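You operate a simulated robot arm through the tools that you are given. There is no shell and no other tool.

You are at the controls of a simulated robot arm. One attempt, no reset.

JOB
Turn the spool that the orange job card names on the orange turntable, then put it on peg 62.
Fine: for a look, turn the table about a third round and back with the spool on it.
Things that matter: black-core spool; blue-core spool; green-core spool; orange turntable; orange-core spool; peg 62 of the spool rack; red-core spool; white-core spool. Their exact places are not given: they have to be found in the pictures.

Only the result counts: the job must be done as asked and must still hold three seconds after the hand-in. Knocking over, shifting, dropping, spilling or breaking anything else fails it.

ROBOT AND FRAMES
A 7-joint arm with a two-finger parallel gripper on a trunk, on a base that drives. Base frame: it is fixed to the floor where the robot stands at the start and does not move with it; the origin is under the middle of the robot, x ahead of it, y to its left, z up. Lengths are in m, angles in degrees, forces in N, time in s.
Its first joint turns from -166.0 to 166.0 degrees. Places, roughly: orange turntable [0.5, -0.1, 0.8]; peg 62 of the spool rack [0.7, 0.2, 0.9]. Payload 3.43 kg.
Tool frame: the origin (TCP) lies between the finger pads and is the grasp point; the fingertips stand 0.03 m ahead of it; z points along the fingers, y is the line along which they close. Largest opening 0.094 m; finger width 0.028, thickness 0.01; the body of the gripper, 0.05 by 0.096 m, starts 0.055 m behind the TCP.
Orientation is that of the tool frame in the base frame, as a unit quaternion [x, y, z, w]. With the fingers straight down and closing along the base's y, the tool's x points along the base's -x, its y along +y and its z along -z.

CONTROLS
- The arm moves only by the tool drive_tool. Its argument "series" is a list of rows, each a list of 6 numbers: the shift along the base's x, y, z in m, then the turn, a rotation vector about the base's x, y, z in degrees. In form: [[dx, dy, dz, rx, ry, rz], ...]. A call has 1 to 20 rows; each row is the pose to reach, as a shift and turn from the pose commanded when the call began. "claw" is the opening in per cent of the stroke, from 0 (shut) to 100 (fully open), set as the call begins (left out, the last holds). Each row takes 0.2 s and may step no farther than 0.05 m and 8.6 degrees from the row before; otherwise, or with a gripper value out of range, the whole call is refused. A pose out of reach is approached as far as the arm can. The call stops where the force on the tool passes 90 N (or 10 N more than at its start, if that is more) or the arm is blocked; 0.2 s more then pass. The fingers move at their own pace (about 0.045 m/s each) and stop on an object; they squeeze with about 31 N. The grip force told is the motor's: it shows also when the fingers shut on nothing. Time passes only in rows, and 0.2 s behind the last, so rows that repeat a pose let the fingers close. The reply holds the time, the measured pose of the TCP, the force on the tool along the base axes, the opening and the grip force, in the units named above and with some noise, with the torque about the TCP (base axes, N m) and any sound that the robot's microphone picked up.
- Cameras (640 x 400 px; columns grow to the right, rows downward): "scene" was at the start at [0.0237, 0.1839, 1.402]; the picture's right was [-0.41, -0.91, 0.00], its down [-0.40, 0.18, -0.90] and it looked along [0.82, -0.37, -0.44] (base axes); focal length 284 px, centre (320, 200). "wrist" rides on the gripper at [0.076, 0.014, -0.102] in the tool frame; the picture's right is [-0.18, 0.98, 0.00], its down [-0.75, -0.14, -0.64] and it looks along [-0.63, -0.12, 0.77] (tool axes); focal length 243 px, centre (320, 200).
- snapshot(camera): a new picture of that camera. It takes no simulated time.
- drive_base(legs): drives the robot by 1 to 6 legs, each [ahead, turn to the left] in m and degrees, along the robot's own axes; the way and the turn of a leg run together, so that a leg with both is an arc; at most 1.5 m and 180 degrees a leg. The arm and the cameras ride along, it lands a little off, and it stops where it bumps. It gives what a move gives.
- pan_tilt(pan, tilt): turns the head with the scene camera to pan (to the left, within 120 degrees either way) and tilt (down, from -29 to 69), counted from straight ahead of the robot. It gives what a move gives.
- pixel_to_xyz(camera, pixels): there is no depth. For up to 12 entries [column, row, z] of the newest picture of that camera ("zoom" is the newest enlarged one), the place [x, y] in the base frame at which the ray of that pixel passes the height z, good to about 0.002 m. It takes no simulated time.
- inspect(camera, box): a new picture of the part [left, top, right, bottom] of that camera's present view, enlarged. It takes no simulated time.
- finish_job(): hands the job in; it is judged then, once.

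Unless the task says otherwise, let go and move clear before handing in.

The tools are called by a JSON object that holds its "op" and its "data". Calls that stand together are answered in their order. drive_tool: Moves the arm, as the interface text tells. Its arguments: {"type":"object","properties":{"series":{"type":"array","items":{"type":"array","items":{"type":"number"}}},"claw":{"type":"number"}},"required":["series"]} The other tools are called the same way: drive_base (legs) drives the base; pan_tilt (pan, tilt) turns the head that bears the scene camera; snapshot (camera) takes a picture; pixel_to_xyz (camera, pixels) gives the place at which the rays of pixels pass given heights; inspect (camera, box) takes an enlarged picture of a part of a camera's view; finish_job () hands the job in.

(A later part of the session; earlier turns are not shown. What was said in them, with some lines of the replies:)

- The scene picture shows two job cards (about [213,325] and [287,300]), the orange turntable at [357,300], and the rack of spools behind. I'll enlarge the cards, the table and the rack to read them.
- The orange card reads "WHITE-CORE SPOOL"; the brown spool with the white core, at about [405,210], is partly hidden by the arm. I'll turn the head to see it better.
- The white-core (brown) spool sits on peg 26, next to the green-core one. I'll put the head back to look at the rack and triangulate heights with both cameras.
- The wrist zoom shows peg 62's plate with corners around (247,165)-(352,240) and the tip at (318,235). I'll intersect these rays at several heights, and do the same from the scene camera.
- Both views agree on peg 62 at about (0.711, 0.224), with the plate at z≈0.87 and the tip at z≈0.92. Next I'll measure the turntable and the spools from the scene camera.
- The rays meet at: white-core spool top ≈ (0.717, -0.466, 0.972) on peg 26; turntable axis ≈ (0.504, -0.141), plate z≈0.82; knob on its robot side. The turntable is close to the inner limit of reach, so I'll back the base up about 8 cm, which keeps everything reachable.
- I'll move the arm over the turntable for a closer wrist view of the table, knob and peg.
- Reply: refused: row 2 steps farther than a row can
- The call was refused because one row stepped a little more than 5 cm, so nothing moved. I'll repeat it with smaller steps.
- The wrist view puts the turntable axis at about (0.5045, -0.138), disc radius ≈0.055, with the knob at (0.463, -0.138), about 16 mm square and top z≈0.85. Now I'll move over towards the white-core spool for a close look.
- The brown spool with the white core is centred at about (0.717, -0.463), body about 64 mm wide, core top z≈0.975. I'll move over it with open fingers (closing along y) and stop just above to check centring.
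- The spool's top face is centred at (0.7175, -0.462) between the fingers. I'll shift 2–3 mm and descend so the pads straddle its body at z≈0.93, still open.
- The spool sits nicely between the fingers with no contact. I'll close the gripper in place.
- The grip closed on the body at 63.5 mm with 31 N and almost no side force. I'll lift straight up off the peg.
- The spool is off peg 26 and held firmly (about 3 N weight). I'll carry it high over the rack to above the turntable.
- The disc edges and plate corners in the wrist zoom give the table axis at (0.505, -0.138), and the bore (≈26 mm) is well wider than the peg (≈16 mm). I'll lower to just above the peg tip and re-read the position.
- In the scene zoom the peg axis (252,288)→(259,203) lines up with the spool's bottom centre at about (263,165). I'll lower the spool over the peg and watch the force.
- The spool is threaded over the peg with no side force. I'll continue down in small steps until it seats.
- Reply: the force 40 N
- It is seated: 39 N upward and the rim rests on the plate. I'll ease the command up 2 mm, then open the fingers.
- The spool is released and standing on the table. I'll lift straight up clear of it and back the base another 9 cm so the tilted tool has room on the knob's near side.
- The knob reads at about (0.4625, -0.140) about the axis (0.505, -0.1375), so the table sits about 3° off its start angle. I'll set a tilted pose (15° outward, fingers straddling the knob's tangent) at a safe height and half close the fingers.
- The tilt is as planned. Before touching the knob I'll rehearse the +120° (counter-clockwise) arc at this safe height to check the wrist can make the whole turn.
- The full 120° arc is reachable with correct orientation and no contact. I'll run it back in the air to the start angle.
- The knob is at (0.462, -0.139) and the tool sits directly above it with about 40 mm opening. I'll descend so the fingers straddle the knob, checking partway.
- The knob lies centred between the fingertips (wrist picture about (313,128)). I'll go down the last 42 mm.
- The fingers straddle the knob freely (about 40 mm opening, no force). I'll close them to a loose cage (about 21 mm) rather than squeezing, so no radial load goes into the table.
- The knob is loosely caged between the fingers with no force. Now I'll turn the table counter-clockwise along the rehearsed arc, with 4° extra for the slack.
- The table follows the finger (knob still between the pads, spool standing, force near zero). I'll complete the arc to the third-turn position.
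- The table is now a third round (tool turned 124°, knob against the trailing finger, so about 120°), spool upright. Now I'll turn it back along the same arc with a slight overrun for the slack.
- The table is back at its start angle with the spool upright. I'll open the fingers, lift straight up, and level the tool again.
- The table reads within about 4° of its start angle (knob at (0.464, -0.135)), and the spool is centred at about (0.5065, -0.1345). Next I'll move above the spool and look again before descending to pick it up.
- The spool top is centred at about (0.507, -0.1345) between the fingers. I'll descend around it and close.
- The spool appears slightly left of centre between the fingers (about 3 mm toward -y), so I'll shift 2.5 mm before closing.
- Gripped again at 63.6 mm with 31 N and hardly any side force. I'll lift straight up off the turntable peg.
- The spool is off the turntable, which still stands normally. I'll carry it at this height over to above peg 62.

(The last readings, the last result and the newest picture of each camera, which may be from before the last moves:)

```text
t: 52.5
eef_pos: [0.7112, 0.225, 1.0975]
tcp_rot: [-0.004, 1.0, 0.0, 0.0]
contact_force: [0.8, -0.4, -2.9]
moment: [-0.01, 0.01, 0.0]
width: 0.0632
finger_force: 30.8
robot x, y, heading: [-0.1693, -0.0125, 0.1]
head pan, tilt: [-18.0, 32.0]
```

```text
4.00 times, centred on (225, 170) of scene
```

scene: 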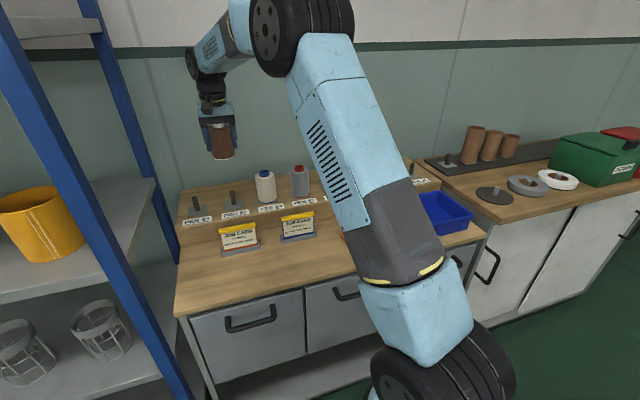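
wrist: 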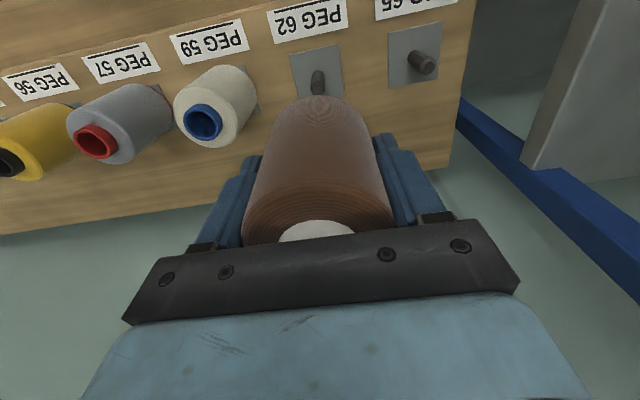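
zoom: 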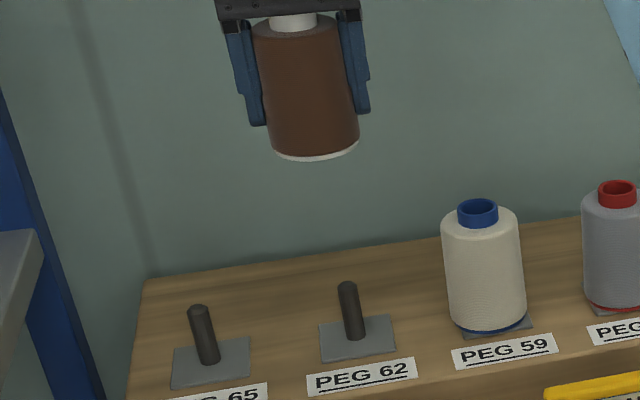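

Peg 62's plate corners and tip put it at (0.7105, 0.225), right under the tool. I'll lower to just above the peg tip and check alignment in both views.

{"op": "drive_tool", "data": {"series": [[-0.001, 0.0003, -0.03, 0, 0, 0], [-0.001, 0.0003, -0.06, 0, 0, 0], [-0.001, 0.0003, -0.085, 0, 0, 0], [-0.001, 0.0003, -0.1, 0, 0, 0], [-0.001, 0.0003, -0.1, 0, 0, 0]]}}

{"op": "snapshot", "data": {"camera": "wrist"}}

{"op": "inspect", "data": {"camera": "scene", "box": [195, 150, 265, 220]}}

{"op": "inspect", "data": {"camera": "wrist", "box": [260, 0, 380, 110]}}

```text
t: 53.7
eef_pos: [0.7098, 0.2261, 1.0005]
tcp_rot: [-0.005, 1.0, 0.0, -0.001]
contact_force: [-0.3, 0.3, -2.1]
moment: [-0.01, 0.01, 0.01]
width: 0.0633
finger_force: 30.8
robot x, y, heading: [-0.1682, -0.0133, 0.1]
head pan, tilt: [-18.0, 32.0]
```

```text
taken
```

wrist: 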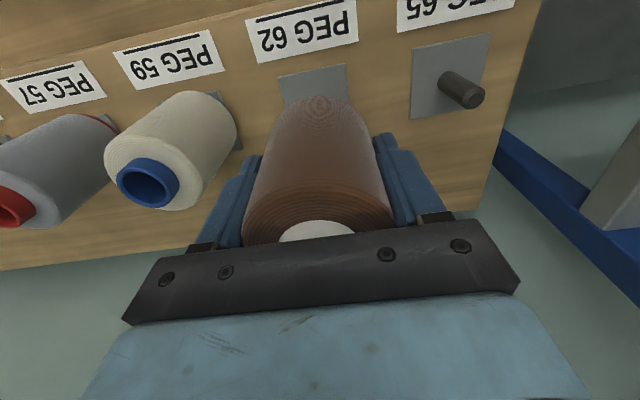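

```text
5.71 times, centred on (230, 185) of scene
```

zoom: 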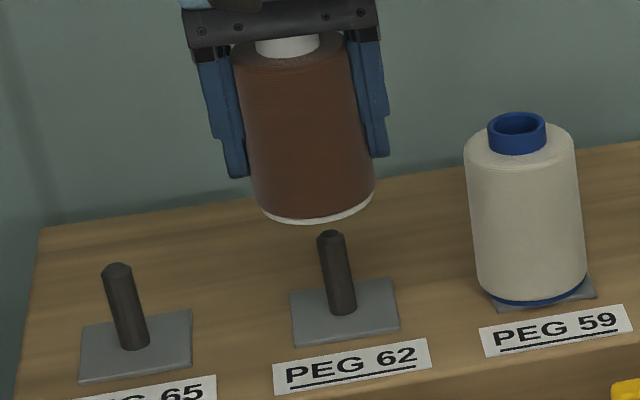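

```text
3.64 times, centred on (320, 55) of wrist
```

zoom: 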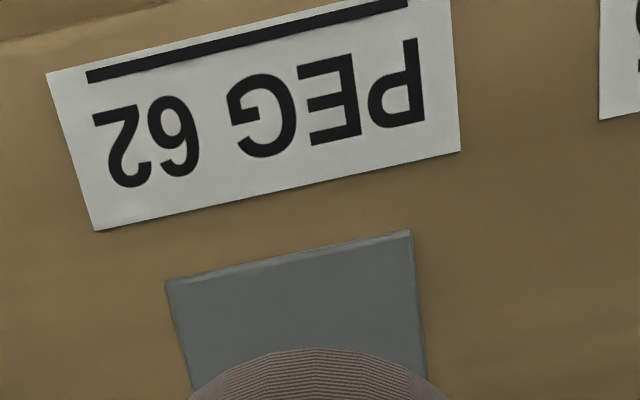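

{"op": "pixel_to_xyz", "data": {"camera": "zoom", "pixels": [[165, 282, 0.872], [411, 232, 0.872]]}}

```text
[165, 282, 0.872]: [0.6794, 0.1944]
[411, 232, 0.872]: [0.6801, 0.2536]
```

The plate is centred at (0.710, 0.224), about 1 mm from the tool axis. I'll nudge -1 mm in y and lower the spool over the peg, watching the force.

{"op": "drive_tool", "data": {"series": [[-0.0005, -0.001, -0.01, 0, 0, 0], [-0.0005, -0.001, -0.02, 0, 0, 0], [-0.0005, -0.001, -0.03, 0, 0, 0], [-0.0005, -0.001, -0.04, 0, 0, 0], [-0.0005, -0.001, -0.05, 0, 0, 0], [-0.0005, -0.001, -0.058, 0, 0, 0]]}}

{"op": "inspect", "data": {"camera": "scene", "box": [195, 150, 265, 220]}}

```text
t: 55.1
eef_pos: [0.7098, 0.2241, 0.9412]
tcp_rot: [-0.004, 1.0, 0.0, 0.0]
contact_force: [-0.5, 0.3, -2.6]
moment: [-0.01, -0.01, -0.01]
width: 0.063
finger_force: 30.8
robot x, y, heading: [-0.1668, -0.0148, 0.2]
head pan, tilt: [-18.0, 32.0]
```

```text
5.71 times, centred on (230, 185) of scene
```

zoom: 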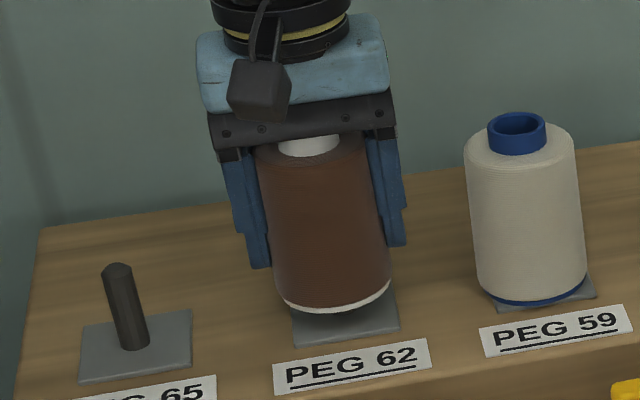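

The spool is threaded on peg 62 with no contact force, about 13 mm above the plate. I'll ease it down in small steps until it seats.

{"op": "drive_tool", "data": {"series": [[0, 0, -0.004, 0, 0, 0], [0, 0, -0.008, 0, 0, 0], [0, 0, -0.011, 0, 0, 0], [0, 0, -0.0125, 0, 0, 0]]}}

{"op": "inspect", "data": {"camera": "scene", "box": [195, 150, 265, 220]}}

```text
t: 56.1
eef_pos: [0.7114, 0.2242, 0.9294]
tcp_rot: [-0.005, 1.0, 0.001, -0.001]
contact_force: [-0.4, -0.8, -2.9]
moment: [-0.02, -0.01, 0.05]
width: 0.0628
finger_force: 31.1
robot x, y, heading: [-0.1705, -0.0129, 0.3]
head pan, tilt: [-18.0, 32.0]
```

```text
5.71 times, centred on (230, 185) of scene
```

zoom: 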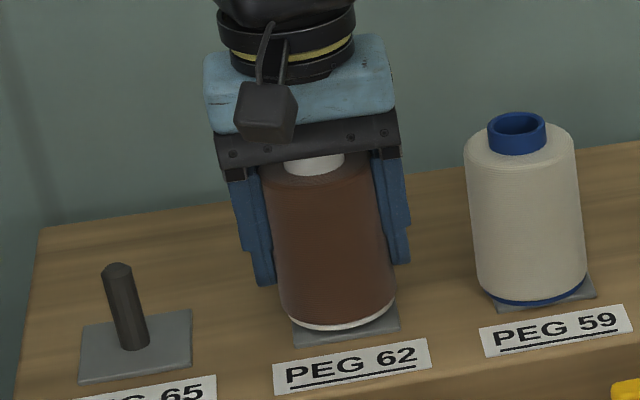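

Still no contact (force -2.9 N is just the weight), with the rim just above the plate. I'll keep going down by millimetres.

{"op": "drive_tool", "data": {"series": [[0, 0, -0.002, 0, 0, 0], [0, 0, -0.0035, 0, 0, 0]]}}

```text
t: 56.7
eef_pos: [0.7119, 0.2232, 0.9251]
tcp_rot: [-0.005, 1.0, 0.0, -0.001]
contact_force: [0.0, 0.9, -1.8]
moment: [0.01, 0.0, -0.01]
width: 0.0629
finger_force: 30.9
robot x, y, heading: [-0.1686, -0.0116, 0.1]
head pan, tilt: [-18.0, 32.0]
```

{"op": "drive_tool", "data": {"series": [[0, 0, -0.0015, 0, 0, 0], [0, 0, -0.003, 0, 0, 0]]}}

{"op": "inspect", "data": {"camera": "scene", "box": [195, 150, 265, 220]}}

```text
t: 57.3
eef_pos: [0.7123, 0.2238, 0.9249]
tcp_rot: [-0.005, 1.0, 0.0, 0.002]
contact_force: [-1.8, -1.2, 21.2]
moment: [-0.28, 0.77, 0.04]
width: 0.0632
finger_force: 31.2
robot x, y, heading: [-0.1693, -0.0123, 0.0]
head pan, tilt: [-18.0, 32.0]
```

```text
5.71 times, centred on (230, 185) of scene
```

zoom: 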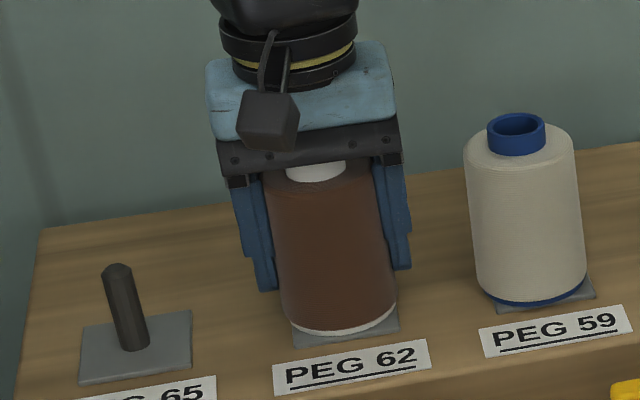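

Contact of 21 N at TCP z 0.925 matches the height expected when the spool is seated. I'll ease up 1 mm and release.

{"op": "drive_tool", "data": {"series": [[0, 0, 0.001, 0, 0, 0], [0, 0, 0.001, 0, 0, 0]]}}

{"op": "drive_tool", "data": {"series": [[0, 0, 0, 0, 0, 0], [0, 0, 0, 0, 0, 0], [0, 0, 0, 0, 0, 0], [0, 0, 0, 0, 0, 0]], "claw": 100}}

{"op": "snapshot", "data": {"camera": "wrist"}}

{"op": "inspect", "data": {"camera": "scene", "box": [195, 150, 265, 220]}}

```text
t: 57.9
eef_pos: [0.711, 0.2238, 0.9259]
tcp_rot: [-0.005, 1.0, 0.0, 0.001]
contact_force: [5.5, 3.3, 23.8]
moment: [-0.21, 0.25, -0.02]
width: 0.0629
finger_force: 31.2
robot x, y, heading: [-0.1683, -0.0125, 0.1]
head pan, tilt: [-18.0, 32.0]
```

```text
t: 58.9
eef_pos: [0.7113, 0.2226, 0.924]
tcp_rot: [-0.004, 1.0, 0.0, -0.001]
contact_force: [-0.6, 0.9, -0.5]
moment: [0.0, 0.03, -0.04]
width: 0.094
finger_force: 0.0
robot x, y, heading: [-0.1701, -0.0119, 0.1]
head pan, tilt: [-18.0, 32.0]
```

```text
taken
```

wrist: 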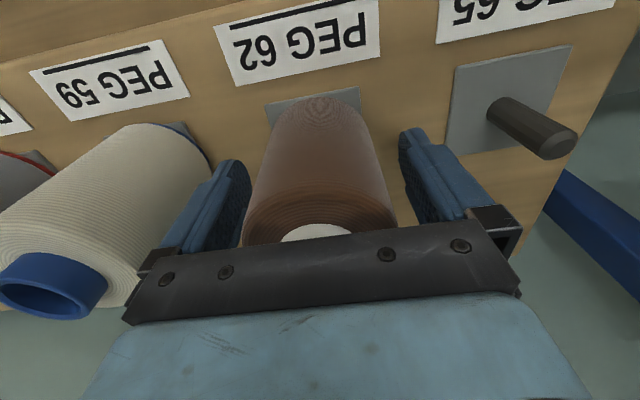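

```text
5.71 times, centred on (230, 185) of scene
```

zoom: 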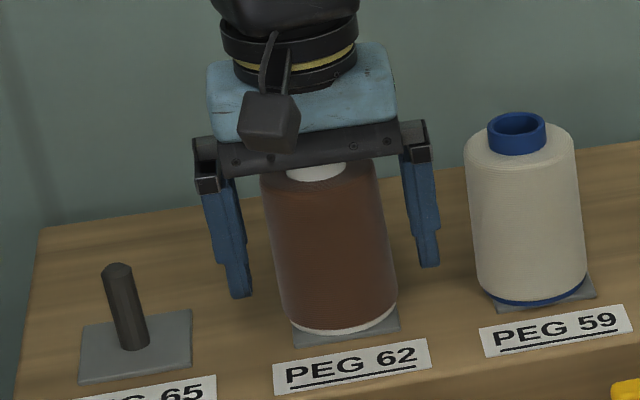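

The fingers are clear of the spool, which stands on peg 62. I'll lift straight up and back away.

{"op": "drive_tool", "data": {"series": [[0, 0, 0.02, 0, 0, 0], [0, 0, 0.05, 0, 0, 0], [0, 0, 0.09, 0, 0, 0], [0, 0, 0.13, 0, 0, 0], [0, 0, 0.17, 0, 0, 0], [0, 0, 0.21, 0, 0, 0], [-0.04, 0, 0.23, 0, 0, 0], [-0.08, 0, 0.24, 0, 0, 0], [-0.12, 0, 0.24, 0, 0, 0], [-0.12, 0, 0.24, 0, 0, 0]]}}

{"op": "snapshot", "data": {"camera": "wrist"}}

{"op": "snapshot", "data": {"camera": "scene"}}

{"op": "inspect", "data": {"camera": "scene", "box": [180, 150, 420, 260]}}

```text
t: 61.1
eef_pos: [0.5896, 0.2211, 1.1618]
tcp_rot: [-0.004, 1.0, 0.0, 0.0]
contact_force: [-1.2, 0.4, 0.3]
moment: [-0.05, 0.01, -0.01]
width: 0.0939
finger_force: 0.0
robot x, y, heading: [-0.1697, -0.0104, 0.1]
head pan, tilt: [-18.0, 32.0]
```

```text
taken
```

wrist: 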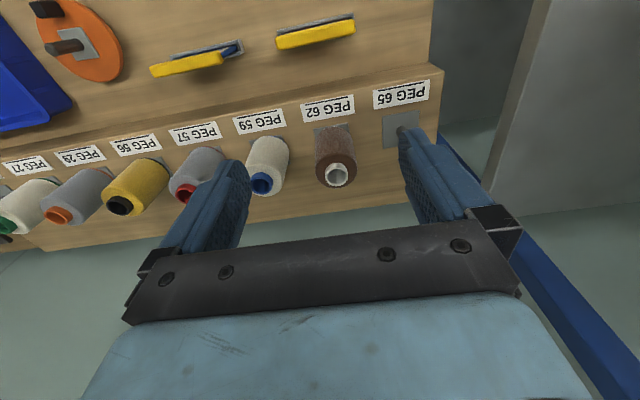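

```text
taken
```

scene: 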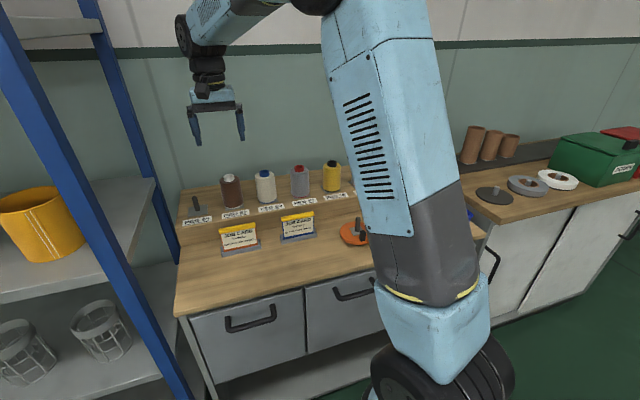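

```text
2.67 times, centred on (300, 205) of scene
```

zoom: 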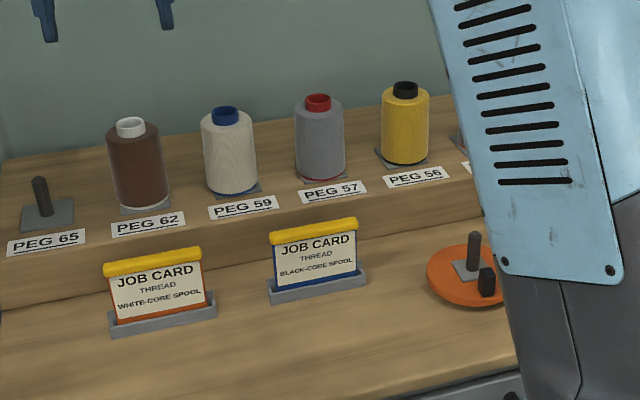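

{"op": "inspect", "data": {"camera": "wrist", "box": [0, 0, 140, 90]}}

{"op": "inspect", "data": {"camera": "scene", "box": [330, 205, 390, 255]}}

```text
4.44 times, centred on (70, 45) of wrist
```

zoom: 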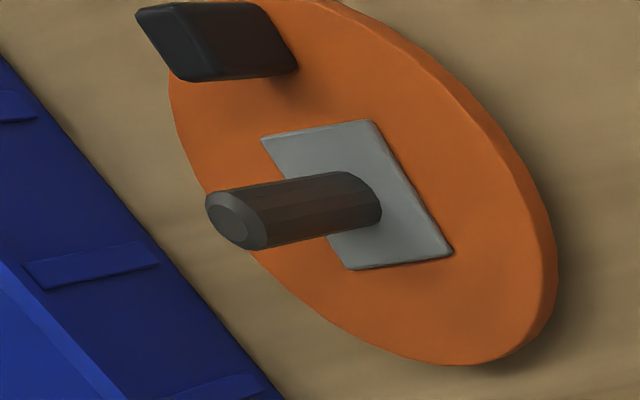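

```text
8.00 times, centred on (360, 230) of scene
```

zoom: 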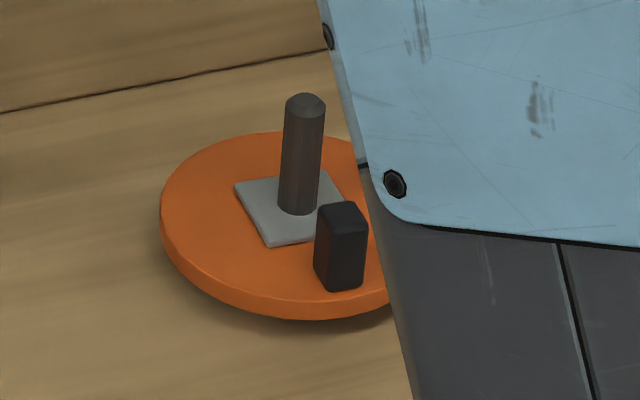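

{"op": "pixel_to_xyz", "data": {"camera": "wrist", "pixels": [[56.95, 31.5, 0.825], [82.4, 27.2, 0.825], [99.9, 56.5, 0.825], [76.75, 60.5, 0.825]]}}

```text
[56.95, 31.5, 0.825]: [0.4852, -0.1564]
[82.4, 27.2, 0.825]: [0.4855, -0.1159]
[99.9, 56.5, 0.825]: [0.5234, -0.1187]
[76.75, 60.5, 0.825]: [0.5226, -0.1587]
```

The white-core spool stands upright on peg 62. The table's plate edges are within about 3° of their start angle, and the other spools and cards look undisturbed. The gripper is open and clear, so I'm handing in.

{"op": "finish_job", "data": {}}

```text
The job is handed in.
```

The job is handed in: the white-core spool, the one the orange card names, is on peg 62. I haven't had the verdict back.

- **Turning:** with the spool standing on the orange turntable, I turned the table about 120° counter-clockwise by its knob and back. It ended within about 3° of its start angle, and the spool stayed upright throughout.
- **Placing:** the spool seated on peg 62 with a light contact force (about 21 N). I then let go and lifted the gripper clear before handing in.
- **Everything else:** in the last pictures the other spools and both job cards look undisturbed.
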